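You operate a simulated robot arm through the tools that you are given. There is no shell and no other tool. Be economical: measure what you need, move in short steps, check, and stop when the job is done.

The job below is to be done with a simulated robot arm. You get a single attempt, and the scene is never put back.

## Task
Fetch the yellow nozzle cap and set it on top of the brown polishing pad.

It is judged by the outcome, as a careful person would: the job done as asked, and still so three seconds after it is handed in. It fails if anything else is knocked over, pushed out of place, dropped, spilled or broken. Lids that push on must go on centred and level and be pressed home; caps that screw on are set level and turned clockwise until they are tight.

## Robot
A 7-joint arm with a two-finger parallel gripper, fixed in place. Base frame: the origin is at the foot of the arm, x ahead of it, y to its left, z up; the work surface is at about z = 0. Units: m, rad, N and s.
With the tool pointing down near the work surface it reaches from about 0.22 to 0.58 m from the base axis. Its first joint turns from -1.152 to 1.152 rad. Payload 2.5 kg.
The TCP is the grasp point between the finger pads, 0.023 m short of the fingertips. In the tool frame z runs along the fingers and y along their closing line. Largest opening 0.094 m; finger width 0.038, thickness 0.01; the body of the gripper, 0.054 by 0.096 m, starts 0.039 m behind the TCP.
Orientation is told as [roll, pitch, yaw] about the base's x, y, z axes, in that order, counted from this pose: with the fingers straight down and closing along the base's y, the tool's x points along the base's -x, its y along +y and its z along -z.

## Interface
- The arm moves only by the tool drive_tool. Its arguments are lists of equal length, an entry for each row: "travel": the shift along the tool's x, y, z in m, a list of three; "delta_rot": the turn, a rotation vector about the tool's x, y, z in rad, a list of three; "grip": the closure, from 0 (fully open) to 1 (shut). In form: {"travel": [[tx, ty, tz], ...], "delta_rot": [[rx, ry, rz], ...], "grip": [grip, ...]}. A call has 1 to 12 rows; each row is the pose to reach, as a shift and turn from the pose commanded when the call began, along the tool's axes at that moment. A row lasts 0.2 s, in which the tool goes at most 0.05 m and 0.15 rad; a call with a longer step from one row to the next is refused whole, and so is a gripper value outside its range. A pose out of reach is approached as far as the arm can. The call stops where the force on the tool passes 40 N (or 10 N more than at its start, if that is more) or the arm is blocked; 0.2 s more then pass. The fingers move at their own pace (about 0.108 m/s each) and stop on an object; they squeeze with about 45 N. The grip force told is the motor's: it shows also when the fingers shut on nothing. Time passes only in rows, and 0.2 s behind the last, so rows that repeat a pose let the fingers close. It gives the time, the measured TCP pose, the force on the tool (base axes), the opening and the grip force at its end, in the units of the frame above (readings bear some noise), and new pictures: "show" is both (left out), scene, wrist or none.
- Cameras (640 x 400 px; columns grow to the right, rows downward): "scene" is fixed at [0.0822, -0.3896, 0.5533]; the picture's right is [0.99, -0.14, 0.00], its down [-0.07, -0.49, -0.87] and it looks along [0.12, 0.86, -0.49] (base axes); focal length 366 px, centre (320, 200). "wrist" rides on the gripper at [0.086, 0.016, -0.075] in the tool frame; the picture's right is [-0.18, 0.98, 0.00], its down [-0.58, -0.11, -0.81] and it looks along [-0.79, -0.15, 0.59] (tool axes); focal length 243 px, centre (320, 200). There is no depth. A picture from a camera that has moved, and an enlarged one, comes with that camera's place and axes in the base frame and with its lens.
- zoom(camera, box): a new picture of the part [left, top, right, bottom] of that camera's present view, enlarged. No time passes.
- close_job(): hands the job in; it is judged then, once.

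Work in short steps. Places have to be worked out from the pictures, the camera data and where the tool is seen: move nearer, look again, correct. Check each grasp and each placing, and mend what went wrong. You have 90 turns and 170 pictures in all, those below and enlarged ones among them. Open the gripper and draw the arm clear of the work before you hand the job in, unless the task says otherwise; then end with one line.

The tools are called after "Emit:" as a command line: name --argument value ..., lists and objects as JSON in quotes. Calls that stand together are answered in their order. drive_tool: Moves the arm, as the interface text tells. Its arguments: {"type":"object","properties":{"travel":{"type":"array"},"delta_rot":{"type":"array"},"grip":{"type":"array"},"show":{"type":"string","enum":["both","scene","wrist","none"]}},"required":["travel","delta_rot","grip"]} The other tools are called the same way: zoom (camera, box) takes an enlarged picture of a part of a camera's view; close_job () hands the job in.

At the start:

```text
clock: 0.0
tcp_pos: [0.2601, 0.1896, 0.2595]
tcp_rot: [0.0, -0.001, -0.001]
ft_force: [0.2, 0.2, 0.5]
gripper_width: 0.094
grip_force: 0.1
```

scene: 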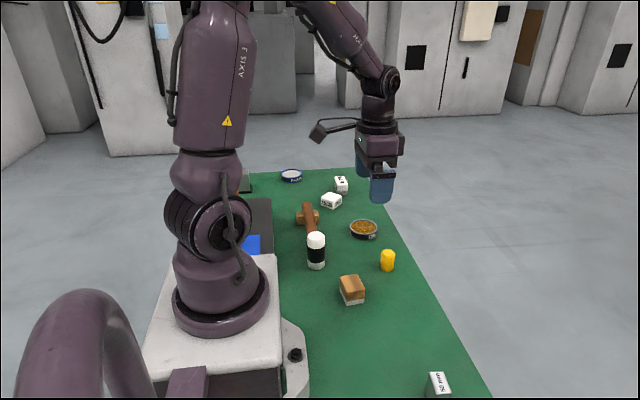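
wrist: 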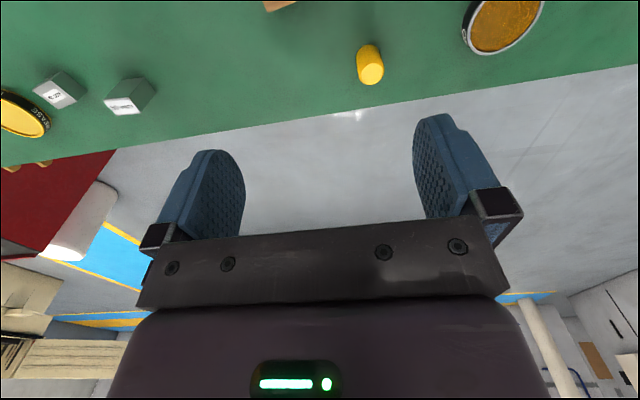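

I'll enlarge the working area to tell the objects apart.

Emit:
zoom --camera "scene" --box '[270, 160, 430, 260]'

Emit:
zoom --camera "scene" --box '[300, 220, 428, 300]'

Emit:
zoom --camera "scene" --box '[300, 270, 460, 370]'

```text
4.00 times, centred on (350, 210) of scene
camera zoom: at [0.0822, -0.3896, 0.5533], right [0.99, -0.14, 0.0], down [-0.07, -0.49, -0.87], along [0.12, 0.86, -0.49], focal length 1462 px, centre (200, 160)
```

zoom: 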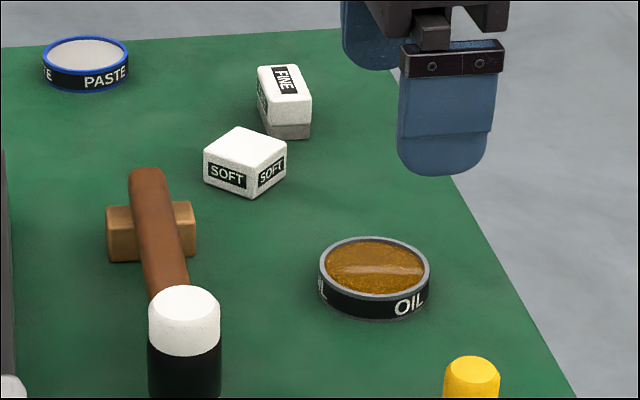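

```text
5.00 times, centred on (364, 260) of scene
camera zoom: at [0.0822, -0.3896, 0.5533], right [0.99, -0.14, 0.0], down [-0.07, -0.49, -0.87], along [0.12, 0.86, -0.49], focal length 1828 px, centre (100, -100)
```

zoom: 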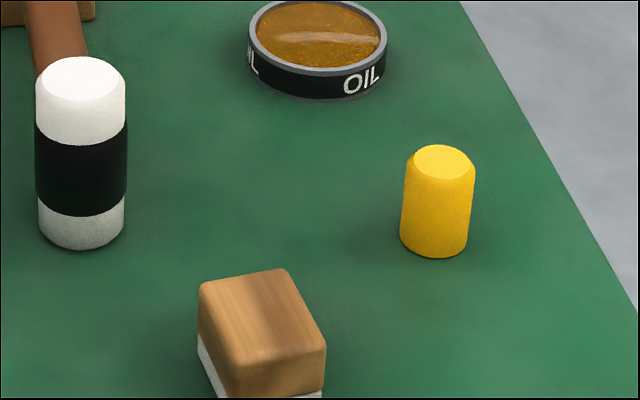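

```text
4.00 times, centred on (380, 320) of scene
camera zoom: at [0.0822, -0.3896, 0.5533], right [0.99, -0.14, 0.0], down [-0.07, -0.49, -0.87], along [0.12, 0.86, -0.49], focal length 1462 px, centre (80, -280)
```

zoom: 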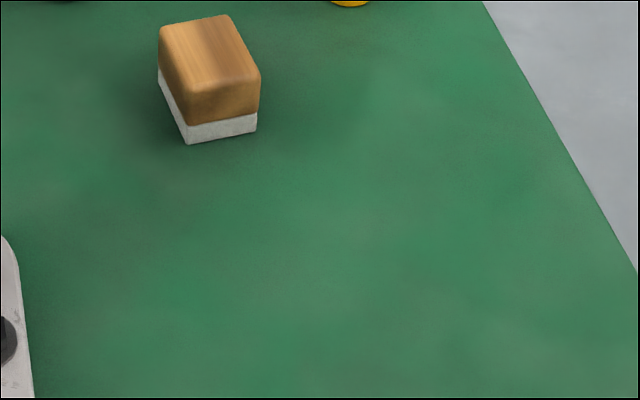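

The yellow cap stands near (0.327, 0.241) and is about 45 mm tall and 32 mm wide. The brown pad with the felt base is near (0.226, 0.163), about 40 mm tall. I'll move over the cap at z≈0.12 and check again.

Emit:
drive_tool --travel '[[-0.022, 0.017, 0.02], [-0.045, 0.034, 0.05], [-0.067, 0.051, 0.08], [-0.067, 0.051, 0.12], [-0.067, 0.051, 0.14], [-0.067, 0.051, 0.14]]' --delta_rot '[[0, 0, 0], [0, 0, 0], [0, 0, 0], [0, 0, 0], [0, 0, 0], [0, 0, 0]]' --grip '[0, 0, 0, 0, 0, 0]'

```text
clock: 1.4
tcp_pos: [0.3259, 0.2397, 0.1173]
tcp_rot: [0.0, 0.0, 0.001]
ft_force: [-0.7, 0.2, 1.0]
gripper_width: 0.0941
grip_force: 0.0
camera wrist: at [0.239, 0.2558, 0.1921], right [0.18, 0.98, 0.0], down [0.58, -0.11, 0.81], along [0.79, -0.15, -0.59], focal length 243 px, centre (320, 200)
```

scene: 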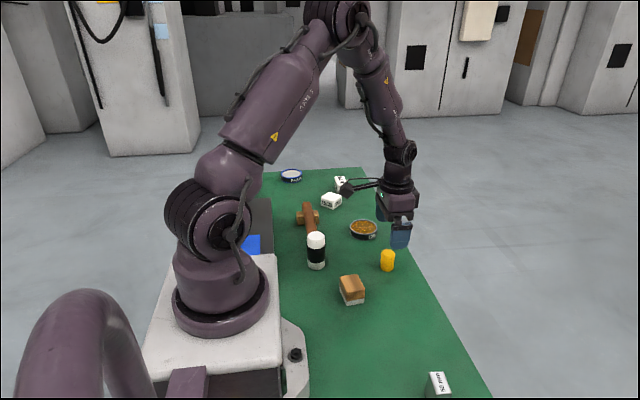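
wrist: 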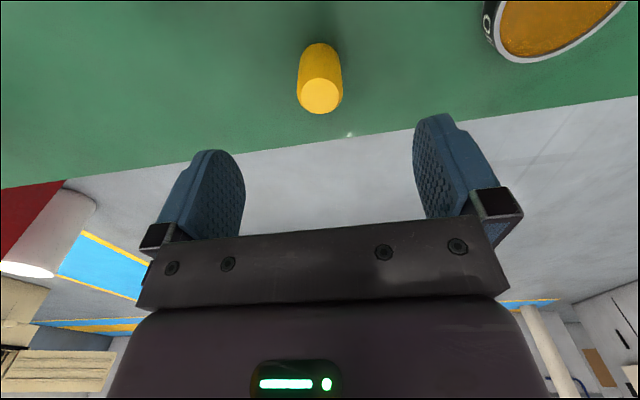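

The wrist view puts the cap top at (0.324, 0.240), so it is centred between the fingers. I'll go down to z≈0.032 and close.

Emit:
drive_tool --travel '[[0.001, 0, 0.04], [0.001, 0, 0.07], [0.001, 0, 0.085], [0.001, 0, 0.085], [0.001, 0, 0.085], [0.001, 0, 0.085], [0.001, 0, 0.085]]' --delta_rot '[[0, 0, 0], [0, 0, 0], [0, 0, 0], [0, 0, 0], [0, 0, 0], [0, 0, 0], [0, 0, 0]]' --grip '[0, 0, 0, 0, 1, 1, 1]'

```text
clock: 3.0
tcp_pos: [0.3255, 0.2385, 0.0326]
tcp_rot: [0.001, 0.0, 0.001]
ft_force: [0.2, -0.5, 0.0]
gripper_width: 0.0285
grip_force: 44.9
camera wrist: at [0.2398, 0.2546, 0.1077], right [0.18, 0.98, 0.0], down [0.58, -0.11, 0.81], along [0.79, -0.15, -0.59], focal length 243 px, centre (320, 200)
```

scene: 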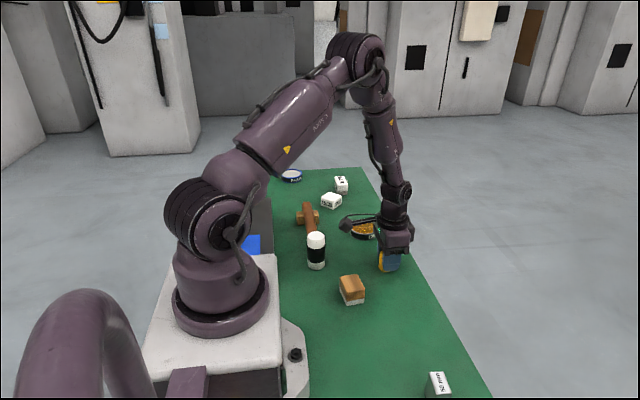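
wrist: 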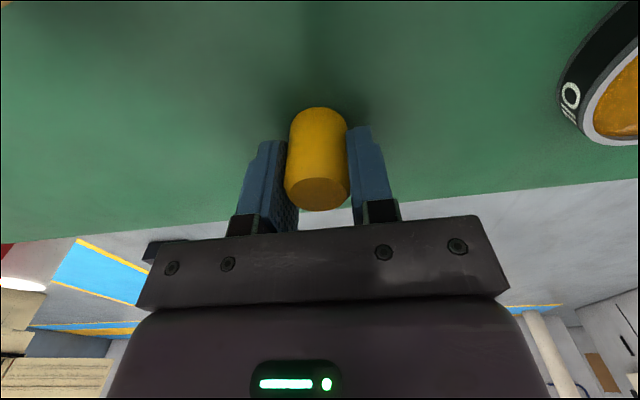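

The cap is held (28.5 mm opening, 45 N). I'll lift it straight up to z≈0.15 and check it.

Emit:
drive_tool --travel '[[0, 0, -0.03], [0, 0, -0.07], [0, 0, -0.11], [0, 0, -0.12]]' --delta_rot '[[0, 0, 0], [0, 0, 0], [0, 0, 0], [0, 0, 0]]' --grip '[1, 1, 1, 1]'

```text
clock: 4.0
tcp_pos: [0.3241, 0.242, 0.1538]
tcp_rot: [0.0, 0.001, 0.0]
ft_force: [-0.2, 0.0, -0.3]
gripper_width: 0.0
grip_force: 41.9
camera wrist: at [0.2393, 0.2573, 0.2278], right [0.18, 0.98, 0.0], down [0.58, -0.11, 0.81], along [0.79, -0.15, -0.59], focal length 243 px, centre (320, 200)
```

scene: 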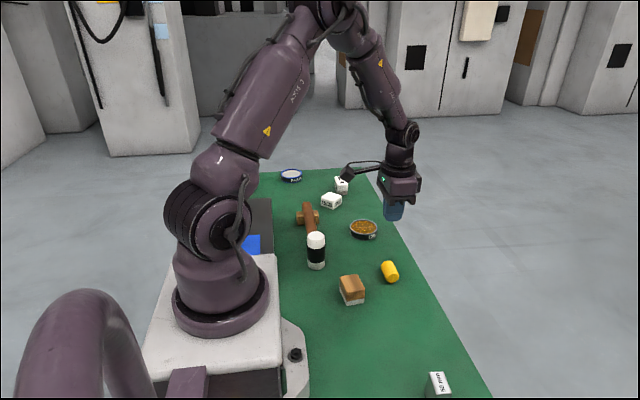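
wrist: 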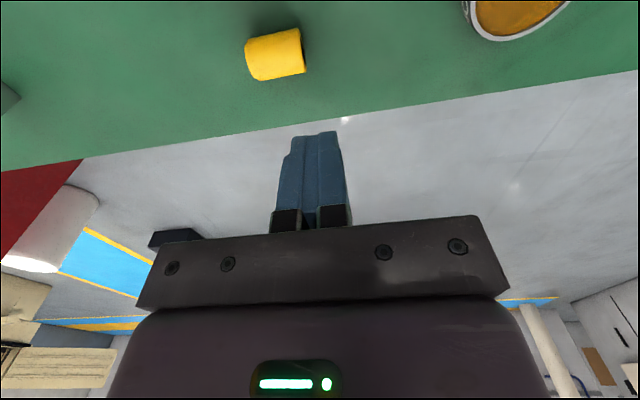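

The cap slipped out while lifting and now lies on its side on the mat. I'll look closely at how it lies and whether it has stopped.

Emit:
zoom --camera "scene" --box '[350, 240, 430, 290]'

Emit:
zoom --camera "wrist" --box '[200, 0, 360, 100]'

Emit:
drive_tool --travel '[[0, 0, 0], [0, 0, 0], [0, 0, 0], [0, 0, 0]]' --delta_rot '[[0, 0, 0], [0, 0, 0], [0, 0, 0], [0, 0, 0]]' --grip '[0, 0, 0, 0]'

```text
8.00 times, centred on (390, 265) of scene
camera zoom: at [0.0822, -0.3896, 0.5533], right [0.99, -0.14, 0.0], down [-0.07, -0.49, -0.87], along [0.12, 0.86, -0.49], focal length 2924 px, centre (-240, -320)
```

zoom: 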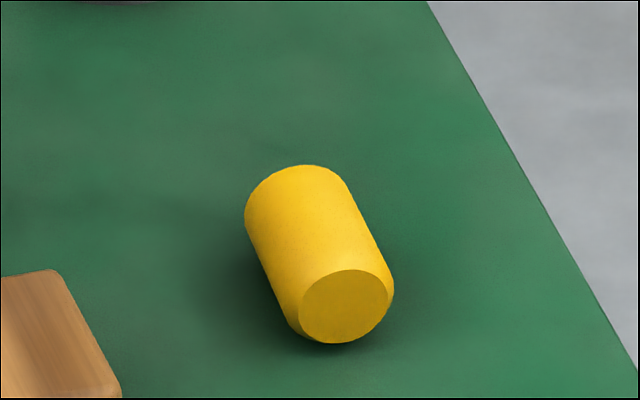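

```text
4.00 times, centred on (280, 50) of wrist
camera zoom: at [0.2393, 0.2573, 0.2278], right [0.18, 0.98, 0.0], down [0.58, -0.11, 0.81], along [0.79, -0.15, -0.59], focal length 970 px, centre (480, 800)
```

zoom: 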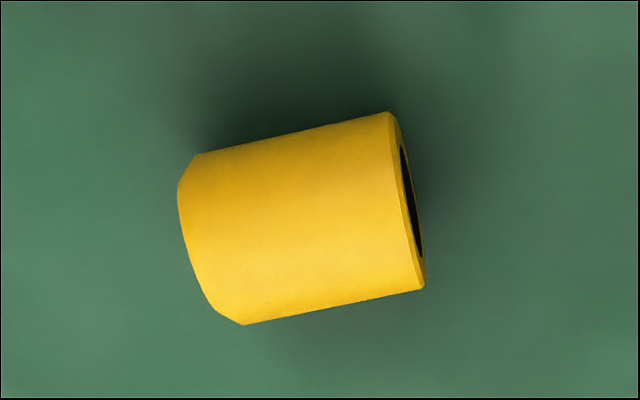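

```text
clock: 5.0
tcp_pos: [0.3252, 0.2415, 0.154]
tcp_rot: [0.0, 0.0, -0.001]
ft_force: [0.8, -0.3, -0.5]
gripper_width: 0.0939
grip_force: 0.0
camera wrist: at [0.2394, 0.2574, 0.2275], right [0.18, 0.98, 0.0], down [0.58, -0.11, 0.81], along [0.79, -0.15, -0.59], focal length 243 px, centre (320, 200)
```

scene: 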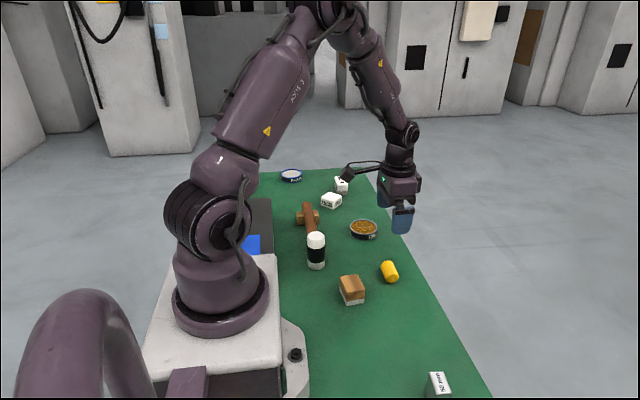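
wrist: 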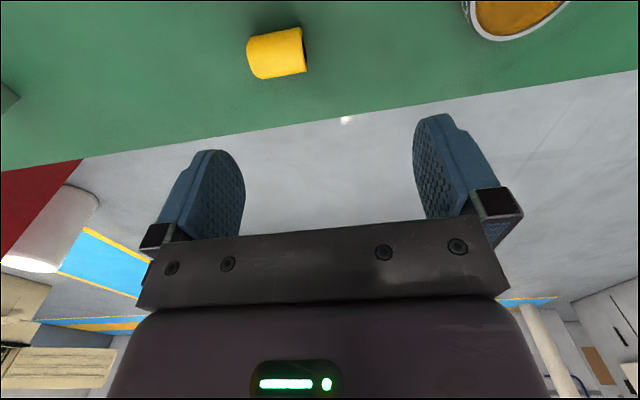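

The cap is at rest, lying along y with its centre near (0.321, 0.206) and its open end towards +y. My plan is to grip it across its diameter, stand it upright by tilting the tool, and then carry it slowly. First I turn the tool 90° and hover over it.

Emit:
drive_tool --travel '[[0, -0.004, 0], [0, -0.008, 0], [0, -0.012, 0], [0.001, -0.016, 0.01], [0.001, -0.02, 0.015], [0.002, -0.024, 0.02], [0.002, -0.028, 0.025], [0.003, -0.032, 0.03], [0.003, -0.036, 0.035], [0.004, -0.04, 0.04], [0.004, -0.041, 0.045], [0.004, -0.041, 0.045]]' --delta_rot '[[0, 0, -0.145], [0, 0, -0.29], [0, 0, -0.435], [0, 0, -0.58], [0, 0, -0.725], [0, 0, -0.87], [0, 0, -1.015], [0, 0, -1.16], [0, 0, -1.305], [0, 0, -1.45], [0, 0, -1.5708], [0, 0, -1.5708]]' --grip '[0, 0, 0, 0, 0, 0, 0, 0, 0, 0, 0, 0]'

```text
clock: 7.6
tcp_pos: [0.3218, 0.1995, 0.1092]
tcp_rot: [0.0, 0.0, 1.572]
ft_force: [0.0, 0.7, -0.5]
gripper_width: 0.094
grip_force: 0.2
camera wrist: at [0.3063, 0.113, 0.1834], right [-0.98, 0.18, 0.0], down [0.11, 0.58, 0.81], along [0.15, 0.79, -0.59], focal length 243 px, centre (320, 200)
```

scene: 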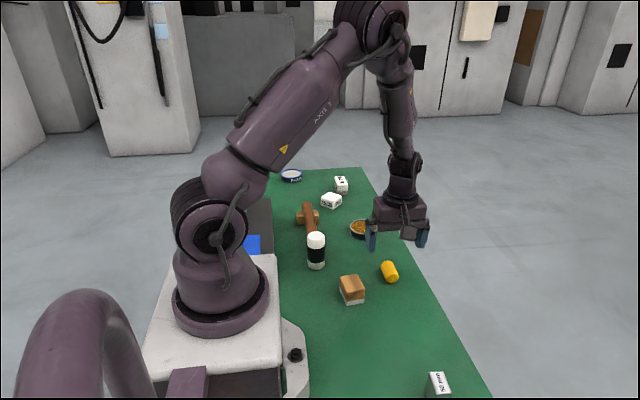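
wrist: 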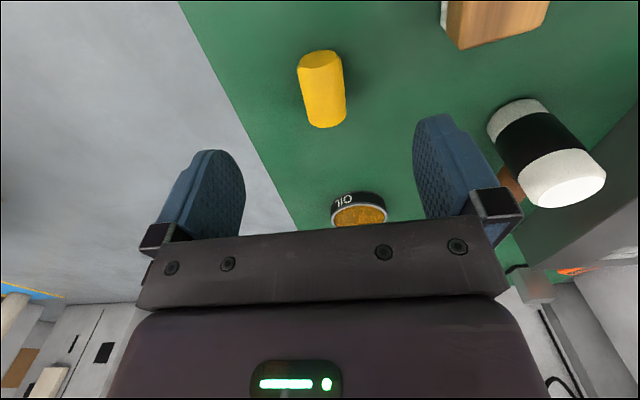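

The cap lies along y at x≈0.321, centred between the fingers. I'll go down to z≈0.027, close, and do a slow 1 cm test lift.

Emit:
drive_tool --travel '[[0, 0, 0.04], [0, 0, 0.065], [0, 0, 0.08], [0, 0, 0.082], [0, 0, 0.082], [0, 0, 0.082], [0, 0, 0.082], [0, 0, 0.082]]' --delta_rot '[[0, 0, 0], [0, 0, 0], [0, 0, 0], [0, 0, 0], [0, 0, 0], [0, 0, 0], [0, 0, 0], [0, 0, 0]]' --grip '[0, 0, 0, 0, 1, 1, 1, 1]'

Emit:
drive_tool --travel '[[0, 0, -0.003], [0, 0, -0.006], [0, 0, -0.009], [0, 0, -0.012], [0, 0, -0.015], [0, 0, -0.015]]' --delta_rot '[[0, 0, 0], [0, 0, 0], [0, 0, 0], [0, 0, 0], [0, 0, 0], [0, 0, 0]]' --grip '[1, 1, 1, 1, 1, 1]'

```text
clock: 9.4
tcp_pos: [0.3227, 0.2001, 0.0285]
tcp_rot: [0.0, 0.001, 1.571]
ft_force: [0.8, 0.6, 0.2]
gripper_width: 0.0282
grip_force: 45.2
camera wrist: at [0.3068, 0.1131, 0.102], right [-0.98, 0.18, 0.0], down [0.11, 0.58, 0.81], along [0.15, 0.79, -0.59], focal length 243 px, centre (320, 200)
```

scene: 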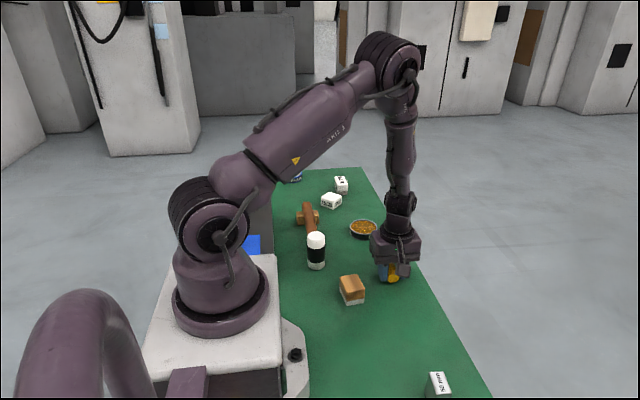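
wrist: 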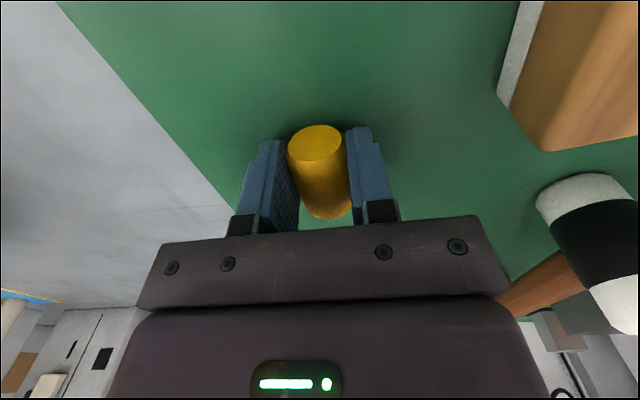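

```text
clock: 10.8
tcp_pos: [0.3219, 0.1998, 0.0421]
tcp_rot: [0.0, -0.001, 1.571]
ft_force: [0.1, 0.0, 0.4]
gripper_width: 0.0283
grip_force: 45.0
camera wrist: at [0.3063, 0.1125, 0.1166], right [-0.98, 0.18, 0.0], down [0.11, 0.58, 0.81], along [0.15, 0.79, -0.59], focal length 243 px, centre (320, 200)
```

scene: 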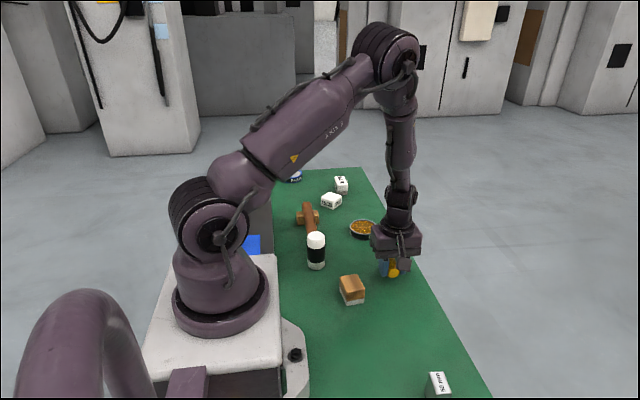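
wrist: 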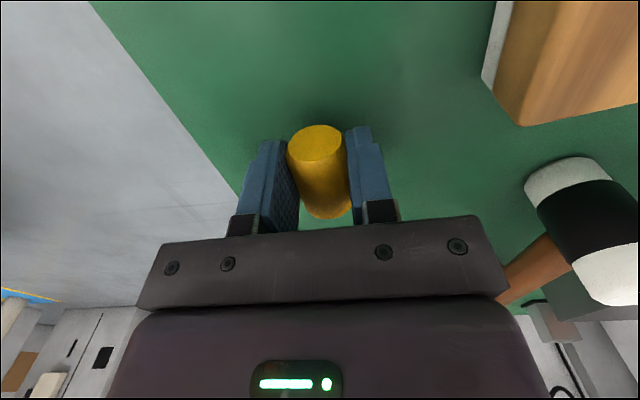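

A slow lift holds, with the cap 14 mm off the mat and the opening steady. I'll carry it slowly up and towards the free area near (0.325, 0.085).

Emit:
drive_tool --travel '[[0, 0, -0.006], [0, 0, -0.015], [0.008, 0, -0.025], [0.018, 0, -0.035], [0.03, -0.001, -0.045], [0.044, -0.001, -0.055], [0.058, -0.002, -0.065], [0.074, -0.002, -0.07], [0.09, -0.003, -0.075], [0.104, -0.003, -0.075], [0.113, -0.003, -0.075], [0.115, -0.003, -0.075]]' --delta_rot '[[0, 0, 0], [0, 0, 0], [0, 0, 0], [0, 0, 0], [0, 0, 0], [0, 0, 0], [0, 0, 0], [0, 0, 0], [0, 0, 0], [0, 0, 0], [0, 0, 0], [0, 0, 0]]' --grip '[1, 1, 1, 1, 1, 1, 1, 1, 1, 1, 1, 1]'

```text
clock: 13.4
tcp_pos: [0.3236, 0.0852, 0.1187]
tcp_rot: [0.0, 0.001, 1.57]
ft_force: [-0.4, -1.3, -0.7]
gripper_width: 0.0284
grip_force: 44.6
camera wrist: at [0.3087, -0.0017, 0.1923], right [-0.98, 0.18, 0.0], down [0.11, 0.58, 0.81], along [0.15, 0.79, -0.59], focal length 243 px, centre (320, 200)
```

scene: 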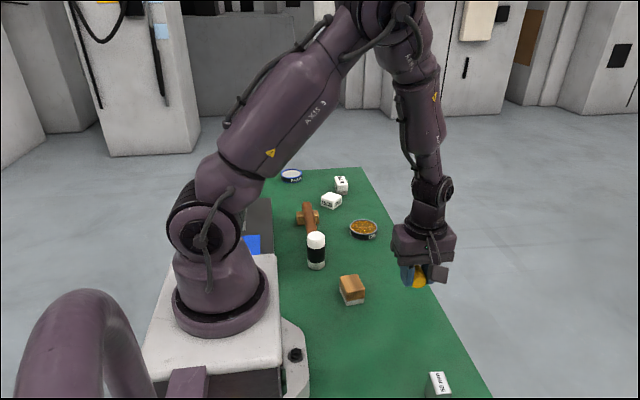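
wrist: 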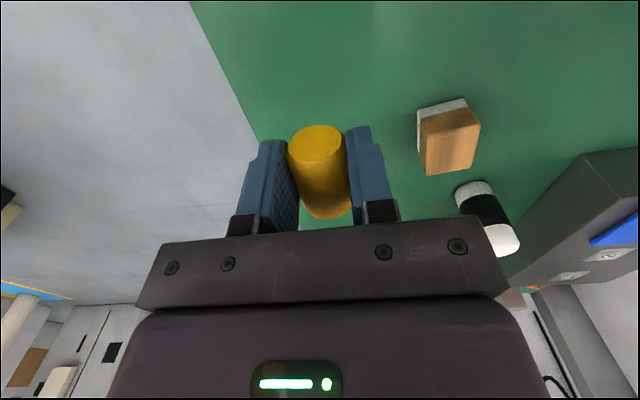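

It is still firmly held. Now I tilt slowly about the closing line, so the open end turns downwards and the camera upwards, and watch how far the arm follows.

Emit:
drive_tool --travel '[[0, 0, 0], [0, 0, 0], [0, 0, 0], [0, 0, 0], [0, 0, 0], [0, 0, 0], [0, 0, 0], [0, 0, 0], [0, 0, 0], [0, 0, 0], [0, 0, 0], [0, 0, 0]]' --delta_rot '[[0, 0.08, 0], [0, 0.18, 0], [0, 0.28, 0], [0, 0.38, 0], [0, 0.48, 0], [0, 0.58, 0], [0, 0.68, 0], [0, 0.78, 0], [0, 0.88, 0], [0, 0.98, 0], [0, 1.08, 0], [0, 1.15, 0]]' --grip '[1, 1, 1, 1, 1, 1, 1, 1, 1, 1, 1, 1]'

```text
clock: 16.0
tcp_pos: [0.3238, 0.0854, 0.1187]
tcp_rot: [-0.002, 1.152, 1.571]
ft_force: [-0.7, 0.3, -0.3]
gripper_width: 0.0281
grip_force: 44.2
camera wrist: at [0.3085, 0.1179, 0.2263], right [-0.98, 0.07, -0.17], down [0.11, 0.97, -0.2], along [0.15, -0.22, -0.96], focal length 243 px, centre (320, 200)
```

scene: 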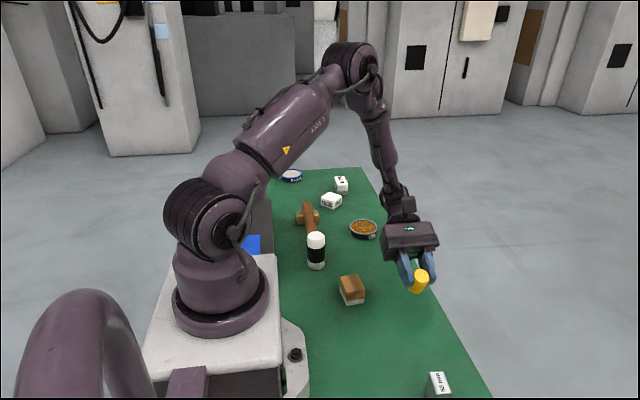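
wrist: 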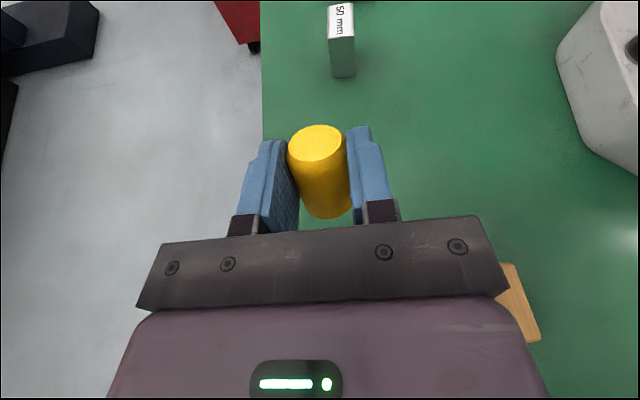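

The arm follows well. I'll finish the tilt to 90° so the cap stands truly vertical. I can then set it straight on the pad with the tool horizontal, without a regrasp.

Emit:
drive_tool --travel '[[0, 0, 0], [0, 0, 0], [0, 0, 0], [0, 0, 0], [0, 0, 0], [0, 0, 0]]' --delta_rot '[[0, 0.08, 0], [0, 0.17, 0], [0, 0.26, 0], [0, 0.35, 0], [0, 0.4208, 0], [0, 0.4208, 0]]' --grip '[1, 1, 1, 1, 1, 1]'

```text
clock: 17.4
tcp_pos: [0.3229, 0.0839, 0.1183]
tcp_rot: [-3.031, 1.569, -1.46]
ft_force: [-0.9, 0.3, -0.6]
gripper_width: 0.0283
grip_force: 45.3
camera wrist: at [0.309, 0.1583, 0.2033], right [-0.98, 0.0, -0.18], down [0.11, 0.81, -0.58], along [0.15, -0.59, -0.79], focal length 243 px, centre (320, 200)
```

scene: 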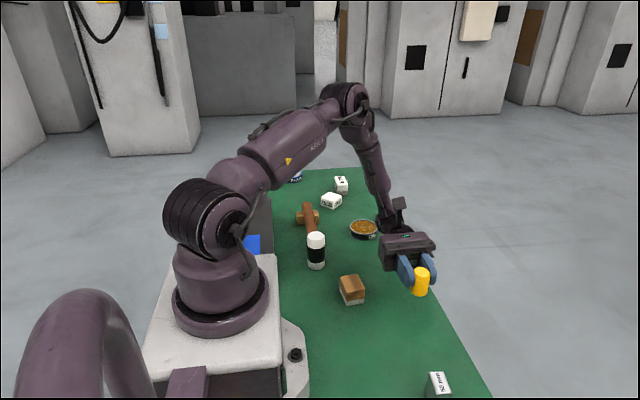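
wrist: 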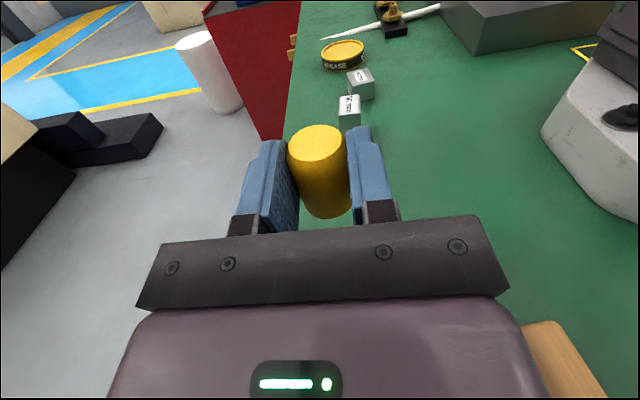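

The cap now looks upright in the grip. I'll zoom in to measure its tilt and its place relative to the TCP, and to fix the pad position again.

Emit:
zoom --camera "scene" --box '[330, 225, 458, 305]'

Emit:
zoom --camera "scene" --box '[320, 265, 384, 305]'

```text
5.00 times, centred on (394, 265) of scene
camera zoom: at [0.0822, -0.3896, 0.5533], right [0.99, -0.14, 0.0], down [-0.07, -0.49, -0.87], along [0.12, 0.86, -0.49], focal length 1828 px, centre (-50, -125)
```

zoom: 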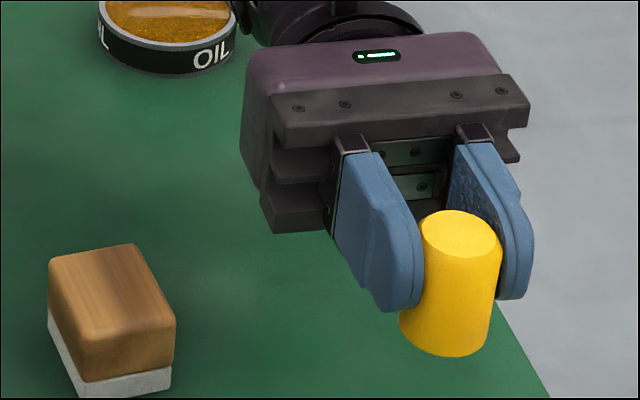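

```text
10.00 times, centred on (352, 285) of scene
camera zoom: at [0.0822, -0.3896, 0.5533], right [0.99, -0.14, 0.0], down [-0.07, -0.49, -0.87], along [0.12, 0.86, -0.49], focal length 3655 px, centre (0, -650)
```

zoom: 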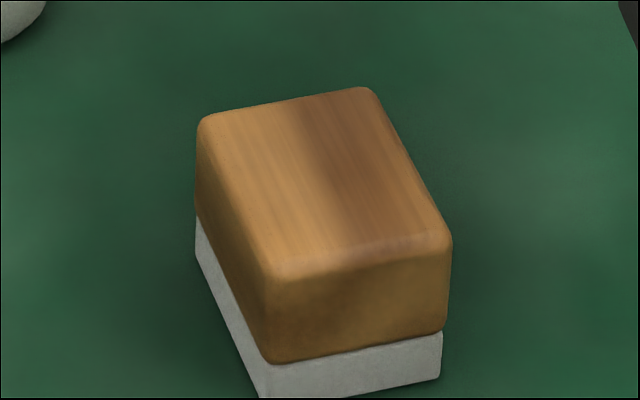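

The cap stands vertical in the grip, with its bottom about 31 mm below the TCP. The pad top is centred near (0.225, 0.161) at z≈0.040. I'll turn the tool −30° about the vertical to stay clear of the white/black cylinder, and move above the pad at the same height.

Emit:
drive_tool --travel '[[0.003, 0.005, -0.004], [0.005, 0.013, -0.012], [0.005, 0.022, -0.021], [0.005, 0.031, -0.03], [0.005, 0.04, -0.039], [0.005, 0.05, -0.049], [0.005, 0.06, -0.059], [0.005, 0.07, -0.069], [0.005, 0.08, -0.079], [0.005, 0.087, -0.085], [0.005, 0.091, -0.089], [0.005, 0.091, -0.089]]' --delta_rot '[[-0.04, 0, 0], [-0.09, 0, 0], [-0.14, 0, 0], [-0.19, 0, 0], [-0.24, 0, 0], [-0.29, 0, 0], [-0.34, 0, 0], [-0.39, 0, 0], [-0.44, 0, 0], [-0.49, 0, 0], [-0.5236, 0, 0], [-0.5236, 0, 0]]' --grip '[1, 1, 1, 1, 1, 1, 1, 1, 1, 1, 1, 1]'

```text
clock: 20.0
tcp_pos: [0.233, 0.1742, 0.1219]
tcp_rot: [-2.038, 1.571, -0.991]
ft_force: [0.6, -0.7, -0.6]
gripper_width: 0.0282
grip_force: 44.6
camera wrist: at [0.2567, 0.2469, 0.2079], right [-0.85, 0.49, -0.18], down [0.5, 0.64, -0.58], along [-0.17, -0.59, -0.79], focal length 243 px, centre (320, 200)
```

scene: 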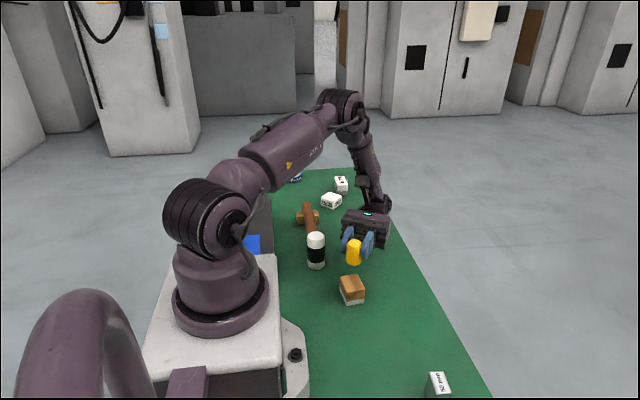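
wrist: 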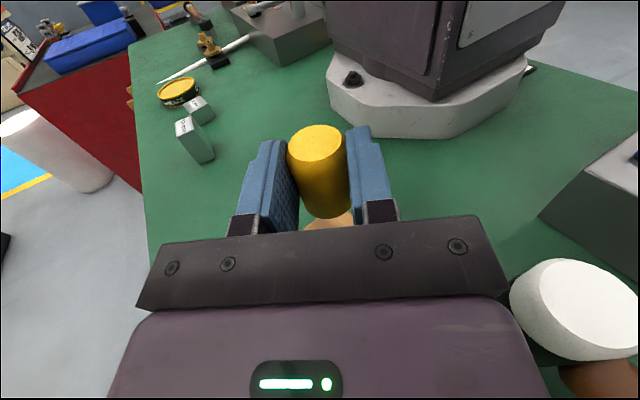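

The white cylinder is clear of the gripper body by about 3 cm. I'll check the alignment of cap and pad up close before lowering.

Emit:
zoom --camera "scene" --box '[300, 225, 428, 305]'

```text
5.00 times, centred on (364, 265) of scene
camera zoom: at [0.0822, -0.3896, 0.5533], right [0.99, -0.14, 0.0], down [-0.07, -0.49, -0.87], along [0.12, 0.86, -0.49], focal length 1828 px, centre (100, -125)
```

zoom: 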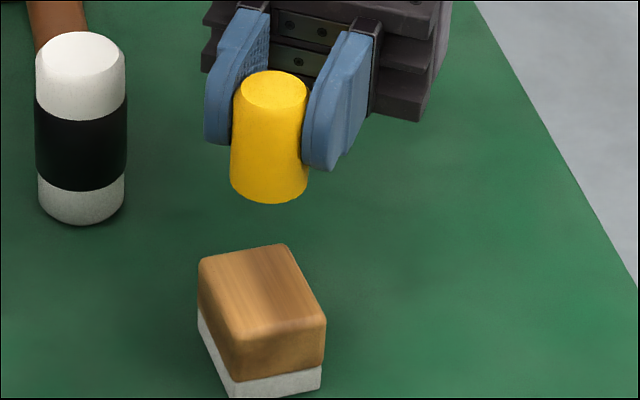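

The cap's bottom centre reads about (0.227, 0.166), some 3 mm beyond the pad centre along the tool axis. I'll lower it slowly to a few millimetres above the pad with that correction and look again.

Emit:
drive_tool --travel '[[-0.006, 0, 0.001], [-0.014, 0, 0.002], [-0.022, 0, 0.003], [-0.03, 0, 0.003], [-0.036, 0, 0.003], [-0.042, 0, 0.003], [-0.042, 0, 0.003]]' --delta_rot '[[0, 0, 0], [0, 0, 0], [0, 0, 0], [0, 0, 0], [0, 0, 0], [0, 0, 0], [0, 0, 0]]' --grip '[1, 1, 1, 1, 1, 1, 1]'

Emit:
zoom --camera "scene" --box '[310, 245, 406, 305]'

```text
clock: 21.6
tcp_pos: [0.2303, 0.1721, 0.0796]
tcp_rot: [-0.576, 1.571, 0.471]
ft_force: [0.1, -0.6, -0.6]
gripper_width: 0.0283
grip_force: 45.4
camera wrist: at [0.2562, 0.2438, 0.1667], right [-0.85, 0.49, -0.18], down [0.5, 0.64, -0.58], along [-0.17, -0.59, -0.79], focal length 243 px, centre (320, 200)
```

scene: 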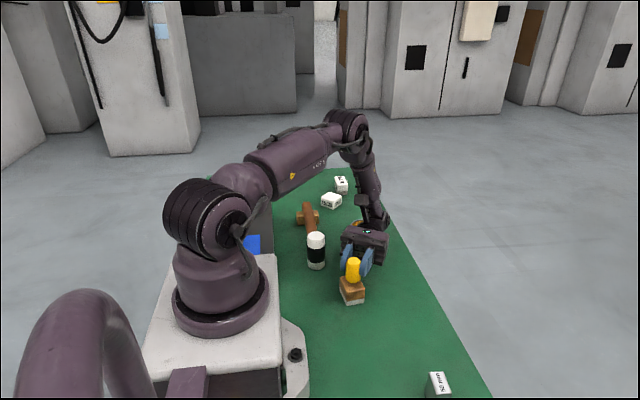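
wrist: 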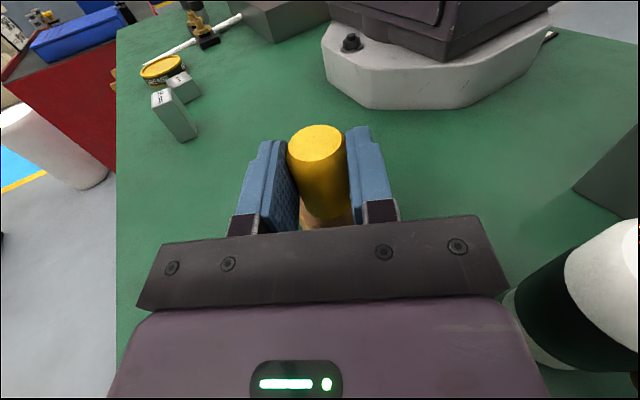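

```text
6.67 times, centred on (358, 275) of scene
camera zoom: at [0.0822, -0.3896, 0.5533], right [0.99, -0.14, 0.0], down [-0.07, -0.49, -0.87], along [0.12, 0.86, -0.49], focal length 2437 px, centre (67, -300)
```

zoom: 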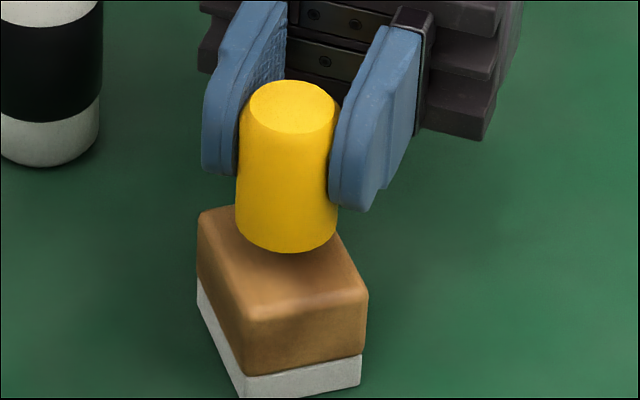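

The alignment is good, about 1.5 mm off in x, with a gap of roughly 8 mm. I'll lower by 7 mm with a tiny correction, then feel for contact.

Emit:
drive_tool --travel '[[-0.002, 0.001, 0.001], [-0.004, 0.0015, 0.001], [-0.006, 0.0015, 0.001], [-0.007, 0.0015, 0.001], [-0.007, 0.0015, 0.001]]' --delta_rot '[[0, 0, 0], [0, 0, 0], [0, 0, 0], [0, 0, 0], [0, 0, 0]]' --grip '[1, 1, 1, 1, 1]' --show "none"

Emit:
zoom --camera "scene" --box '[310, 245, 406, 305]'

```text
clock: 22.8
tcp_pos: [0.2301, 0.1718, 0.0732]
tcp_rot: [-2.044, 1.571, -0.997]
ft_force: [0.6, -0.8, -0.5]
gripper_width: 0.028
grip_force: 45.0
```

```text
6.67 times, centred on (358, 275) of scene
camera zoom: at [0.0822, -0.3896, 0.5533], right [0.99, -0.14, 0.0], down [-0.07, -0.49, -0.87], along [0.12, 0.86, -0.49], focal length 2437 px, centre (67, -300)
```

zoom: 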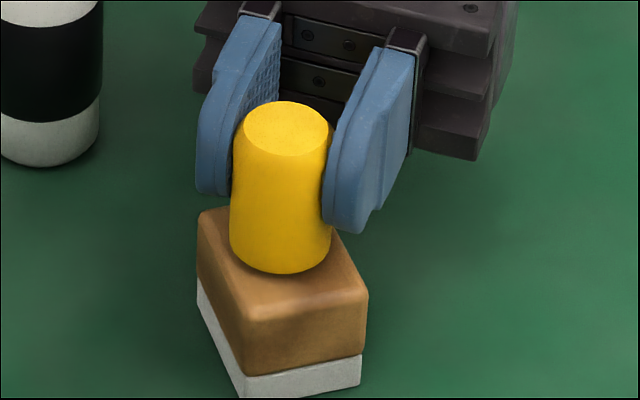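

There is no contact force yet and the cap is centred over the pad. I'll lower another 2 mm gently.

Emit:
drive_tool --travel '[[-0.0007, 0, 0], [-0.0014, 0, 0], [-0.002, 0, 0], [-0.002, 0, 0]]' --delta_rot '[[0, 0, 0], [0, 0, 0], [0, 0, 0], [0, 0, 0]]' --grip '[1, 1, 1, 1]' --show "none"

```text
clock: 23.8
tcp_pos: [0.2305, 0.1708, 0.0706]
tcp_rot: [-0.53, 1.572, 0.52]
ft_force: [0.9, -0.7, -0.4]
gripper_width: 0.0282
grip_force: 45.0
```

Still no contact force, so I'll lower another 1.5 mm and look.

Emit:
drive_tool --travel '[[-0.0005, 0, 0], [-0.001, 0, 0], [-0.0015, 0, 0], [-0.0015, 0, 0]]' --delta_rot '[[0, 0, 0], [0, 0, 0], [0, 0, 0], [0, 0, 0]]' --grip '[1, 1, 1, 1]' --show "none"

Emit:
zoom --camera "scene" --box '[310, 245, 406, 305]'

```text
clock: 24.8
tcp_pos: [0.2297, 0.1709, 0.0701]
tcp_rot: [3.026, 1.568, -2.211]
ft_force: [-1.1, 0.8, 9.1]
gripper_width: 0.0282
grip_force: 45.3
```

```text
6.67 times, centred on (358, 275) of scene
camera zoom: at [0.0822, -0.3897, 0.5533], right [0.99, -0.14, 0.0], down [-0.07, -0.49, -0.87], along [0.12, 0.86, -0.49], focal length 2437 px, centre (67, -300)
```

zoom: 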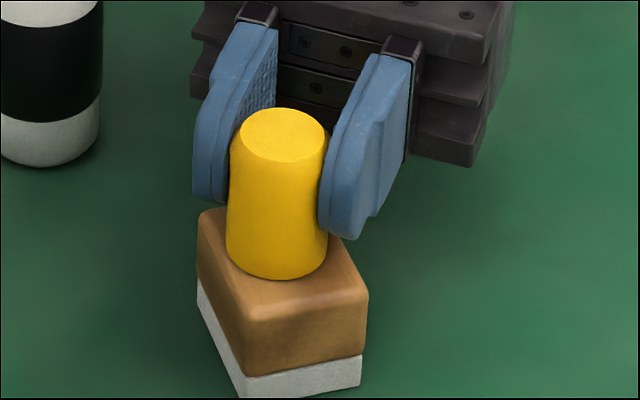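

Contact is made (9 N) and the cap sits centred and upright on the pad. I'll ease the load slightly and open slowly.

Emit:
drive_tool --travel '[[0.0006, 0, 0], [0.0006, 0, 0], [0.0006, 0, 0], [0.0006, 0, 0], [0.0006, 0, 0], [0.0006, 0, 0], [0.0006, 0, 0], [0.0006, 0, 0]]' --delta_rot '[[0, 0, 0], [0, 0, 0], [0, 0, 0], [0, 0, 0], [0, 0, 0], [0, 0, 0], [0, 0, 0], [0, 0, 0]]' --grip '[1, 0.68, 0.66, 0.62, 0.56, 0.48, 0.4, 0.4]'

Emit:
zoom --camera "scene" --box '[310, 245, 406, 305]'

```text
clock: 26.6
tcp_pos: [0.2311, 0.1716, 0.0701]
tcp_rot: [-0.857, 1.572, 0.191]
ft_force: [0.3, 0.0, 0.3]
gripper_width: 0.0564
grip_force: 0.1
camera wrist: at [0.2543, 0.2431, 0.1566], right [-0.85, 0.49, -0.18], down [0.5, 0.64, -0.58], along [-0.17, -0.59, -0.79], focal length 243 px, centre (320, 200)
```

scene: 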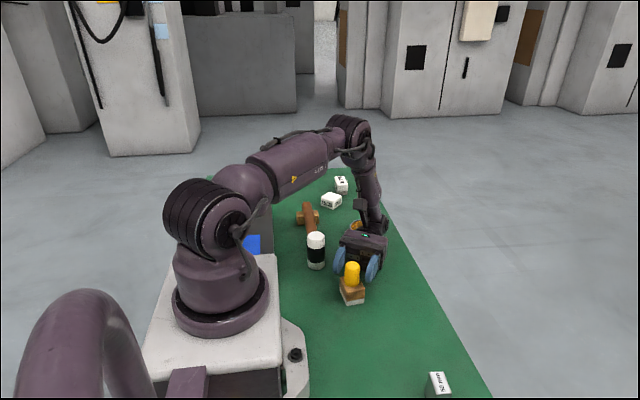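
wrist: 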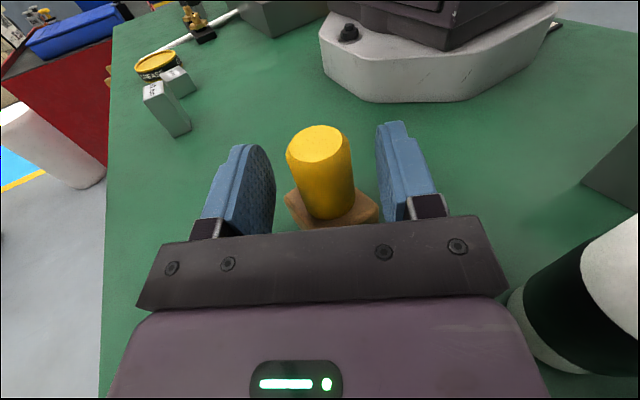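

```text
6.67 times, centred on (358, 275) of scene
camera zoom: at [0.0822, -0.3896, 0.5533], right [0.99, -0.14, 0.0], down [-0.07, -0.49, -0.87], along [0.12, 0.86, -0.49], focal length 2437 px, centre (67, -300)
```

zoom: 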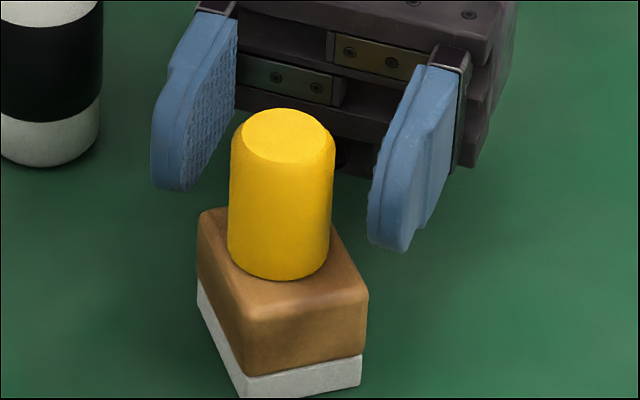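

The cap stands free and centred on the pad. The safest way out is straight up, since nothing of the gripper is above the cap and this avoids backing towards the oil tin. I'll back away after that.

Emit:
drive_tool --travel '[[0.006, 0, 0], [0.016, 0, 0], [0.03, 0, 0], [0.05, 0, 0], [0.075, 0, 0], [0.1, 0, 0], [0.12, 0, -0.01], [0.13, 0, -0.03], [0.13, 0, -0.05]]' --delta_rot '[[0, 0, 0], [0, 0, 0], [0, 0, 0], [0, 0, 0], [0, 0, 0], [0, 0, 0], [0, 0, 0], [0, 0, 0], [0, 0, 0]]' --grip '[0.4, 0.4, 0.4, 0.4, 0.4, 0.4, 0.4, 0.3, 0.0]'

Emit:
zoom --camera "scene" --box '[270, 160, 430, 310]'

```text
clock: 28.6
tcp_pos: [0.232, 0.176, 0.181]
tcp_rot: [-0.205, 1.563, 0.847]
ft_force: [-1.2, 0.0, -0.1]
gripper_width: 0.0939
grip_force: 0.0
out of reach, approached as far as the arm can: row 7, 8, 9
camera wrist: at [0.2558, 0.2475, 0.2677], right [-0.85, 0.49, -0.19], down [0.5, 0.65, -0.58], along [-0.16, -0.58, -0.8], focal length 243 px, centre (320, 200)
```

scene: 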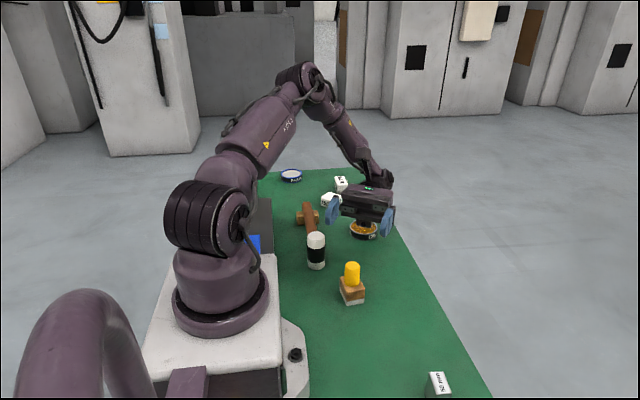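
wrist: 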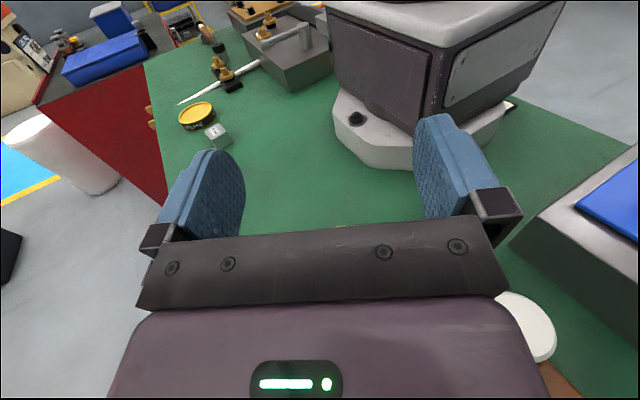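

```text
2.67 times, centred on (350, 235) of scene
camera zoom: at [0.0822, -0.3896, 0.5533], right [0.99, -0.14, 0.0], down [-0.07, -0.49, -0.87], along [0.12, 0.86, -0.49], focal length 975 px, centre (240, 107)
```

zoom: 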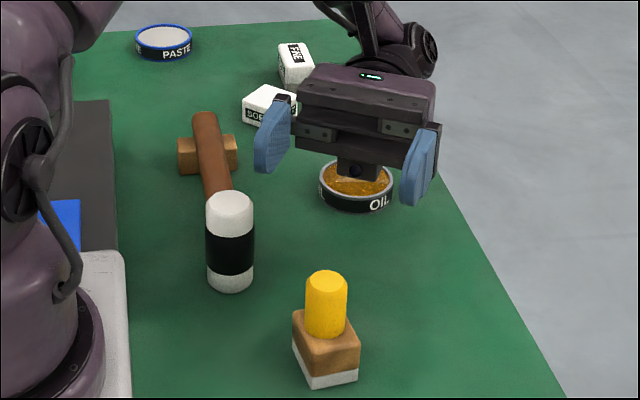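

The cap stands upright and centred on the brown pad, and everything else is where it was. The gripper is open and about 10 cm above the cap, so I'm handing in.

Emit:
close_job

```text
The job is handed in.
```

The yellow nozzle cap is standing upright and centred on the brown polishing pad; on the first lift it slipped from the gripper and tipped over on the mat, so I picked it up again, and nothing else was moved.
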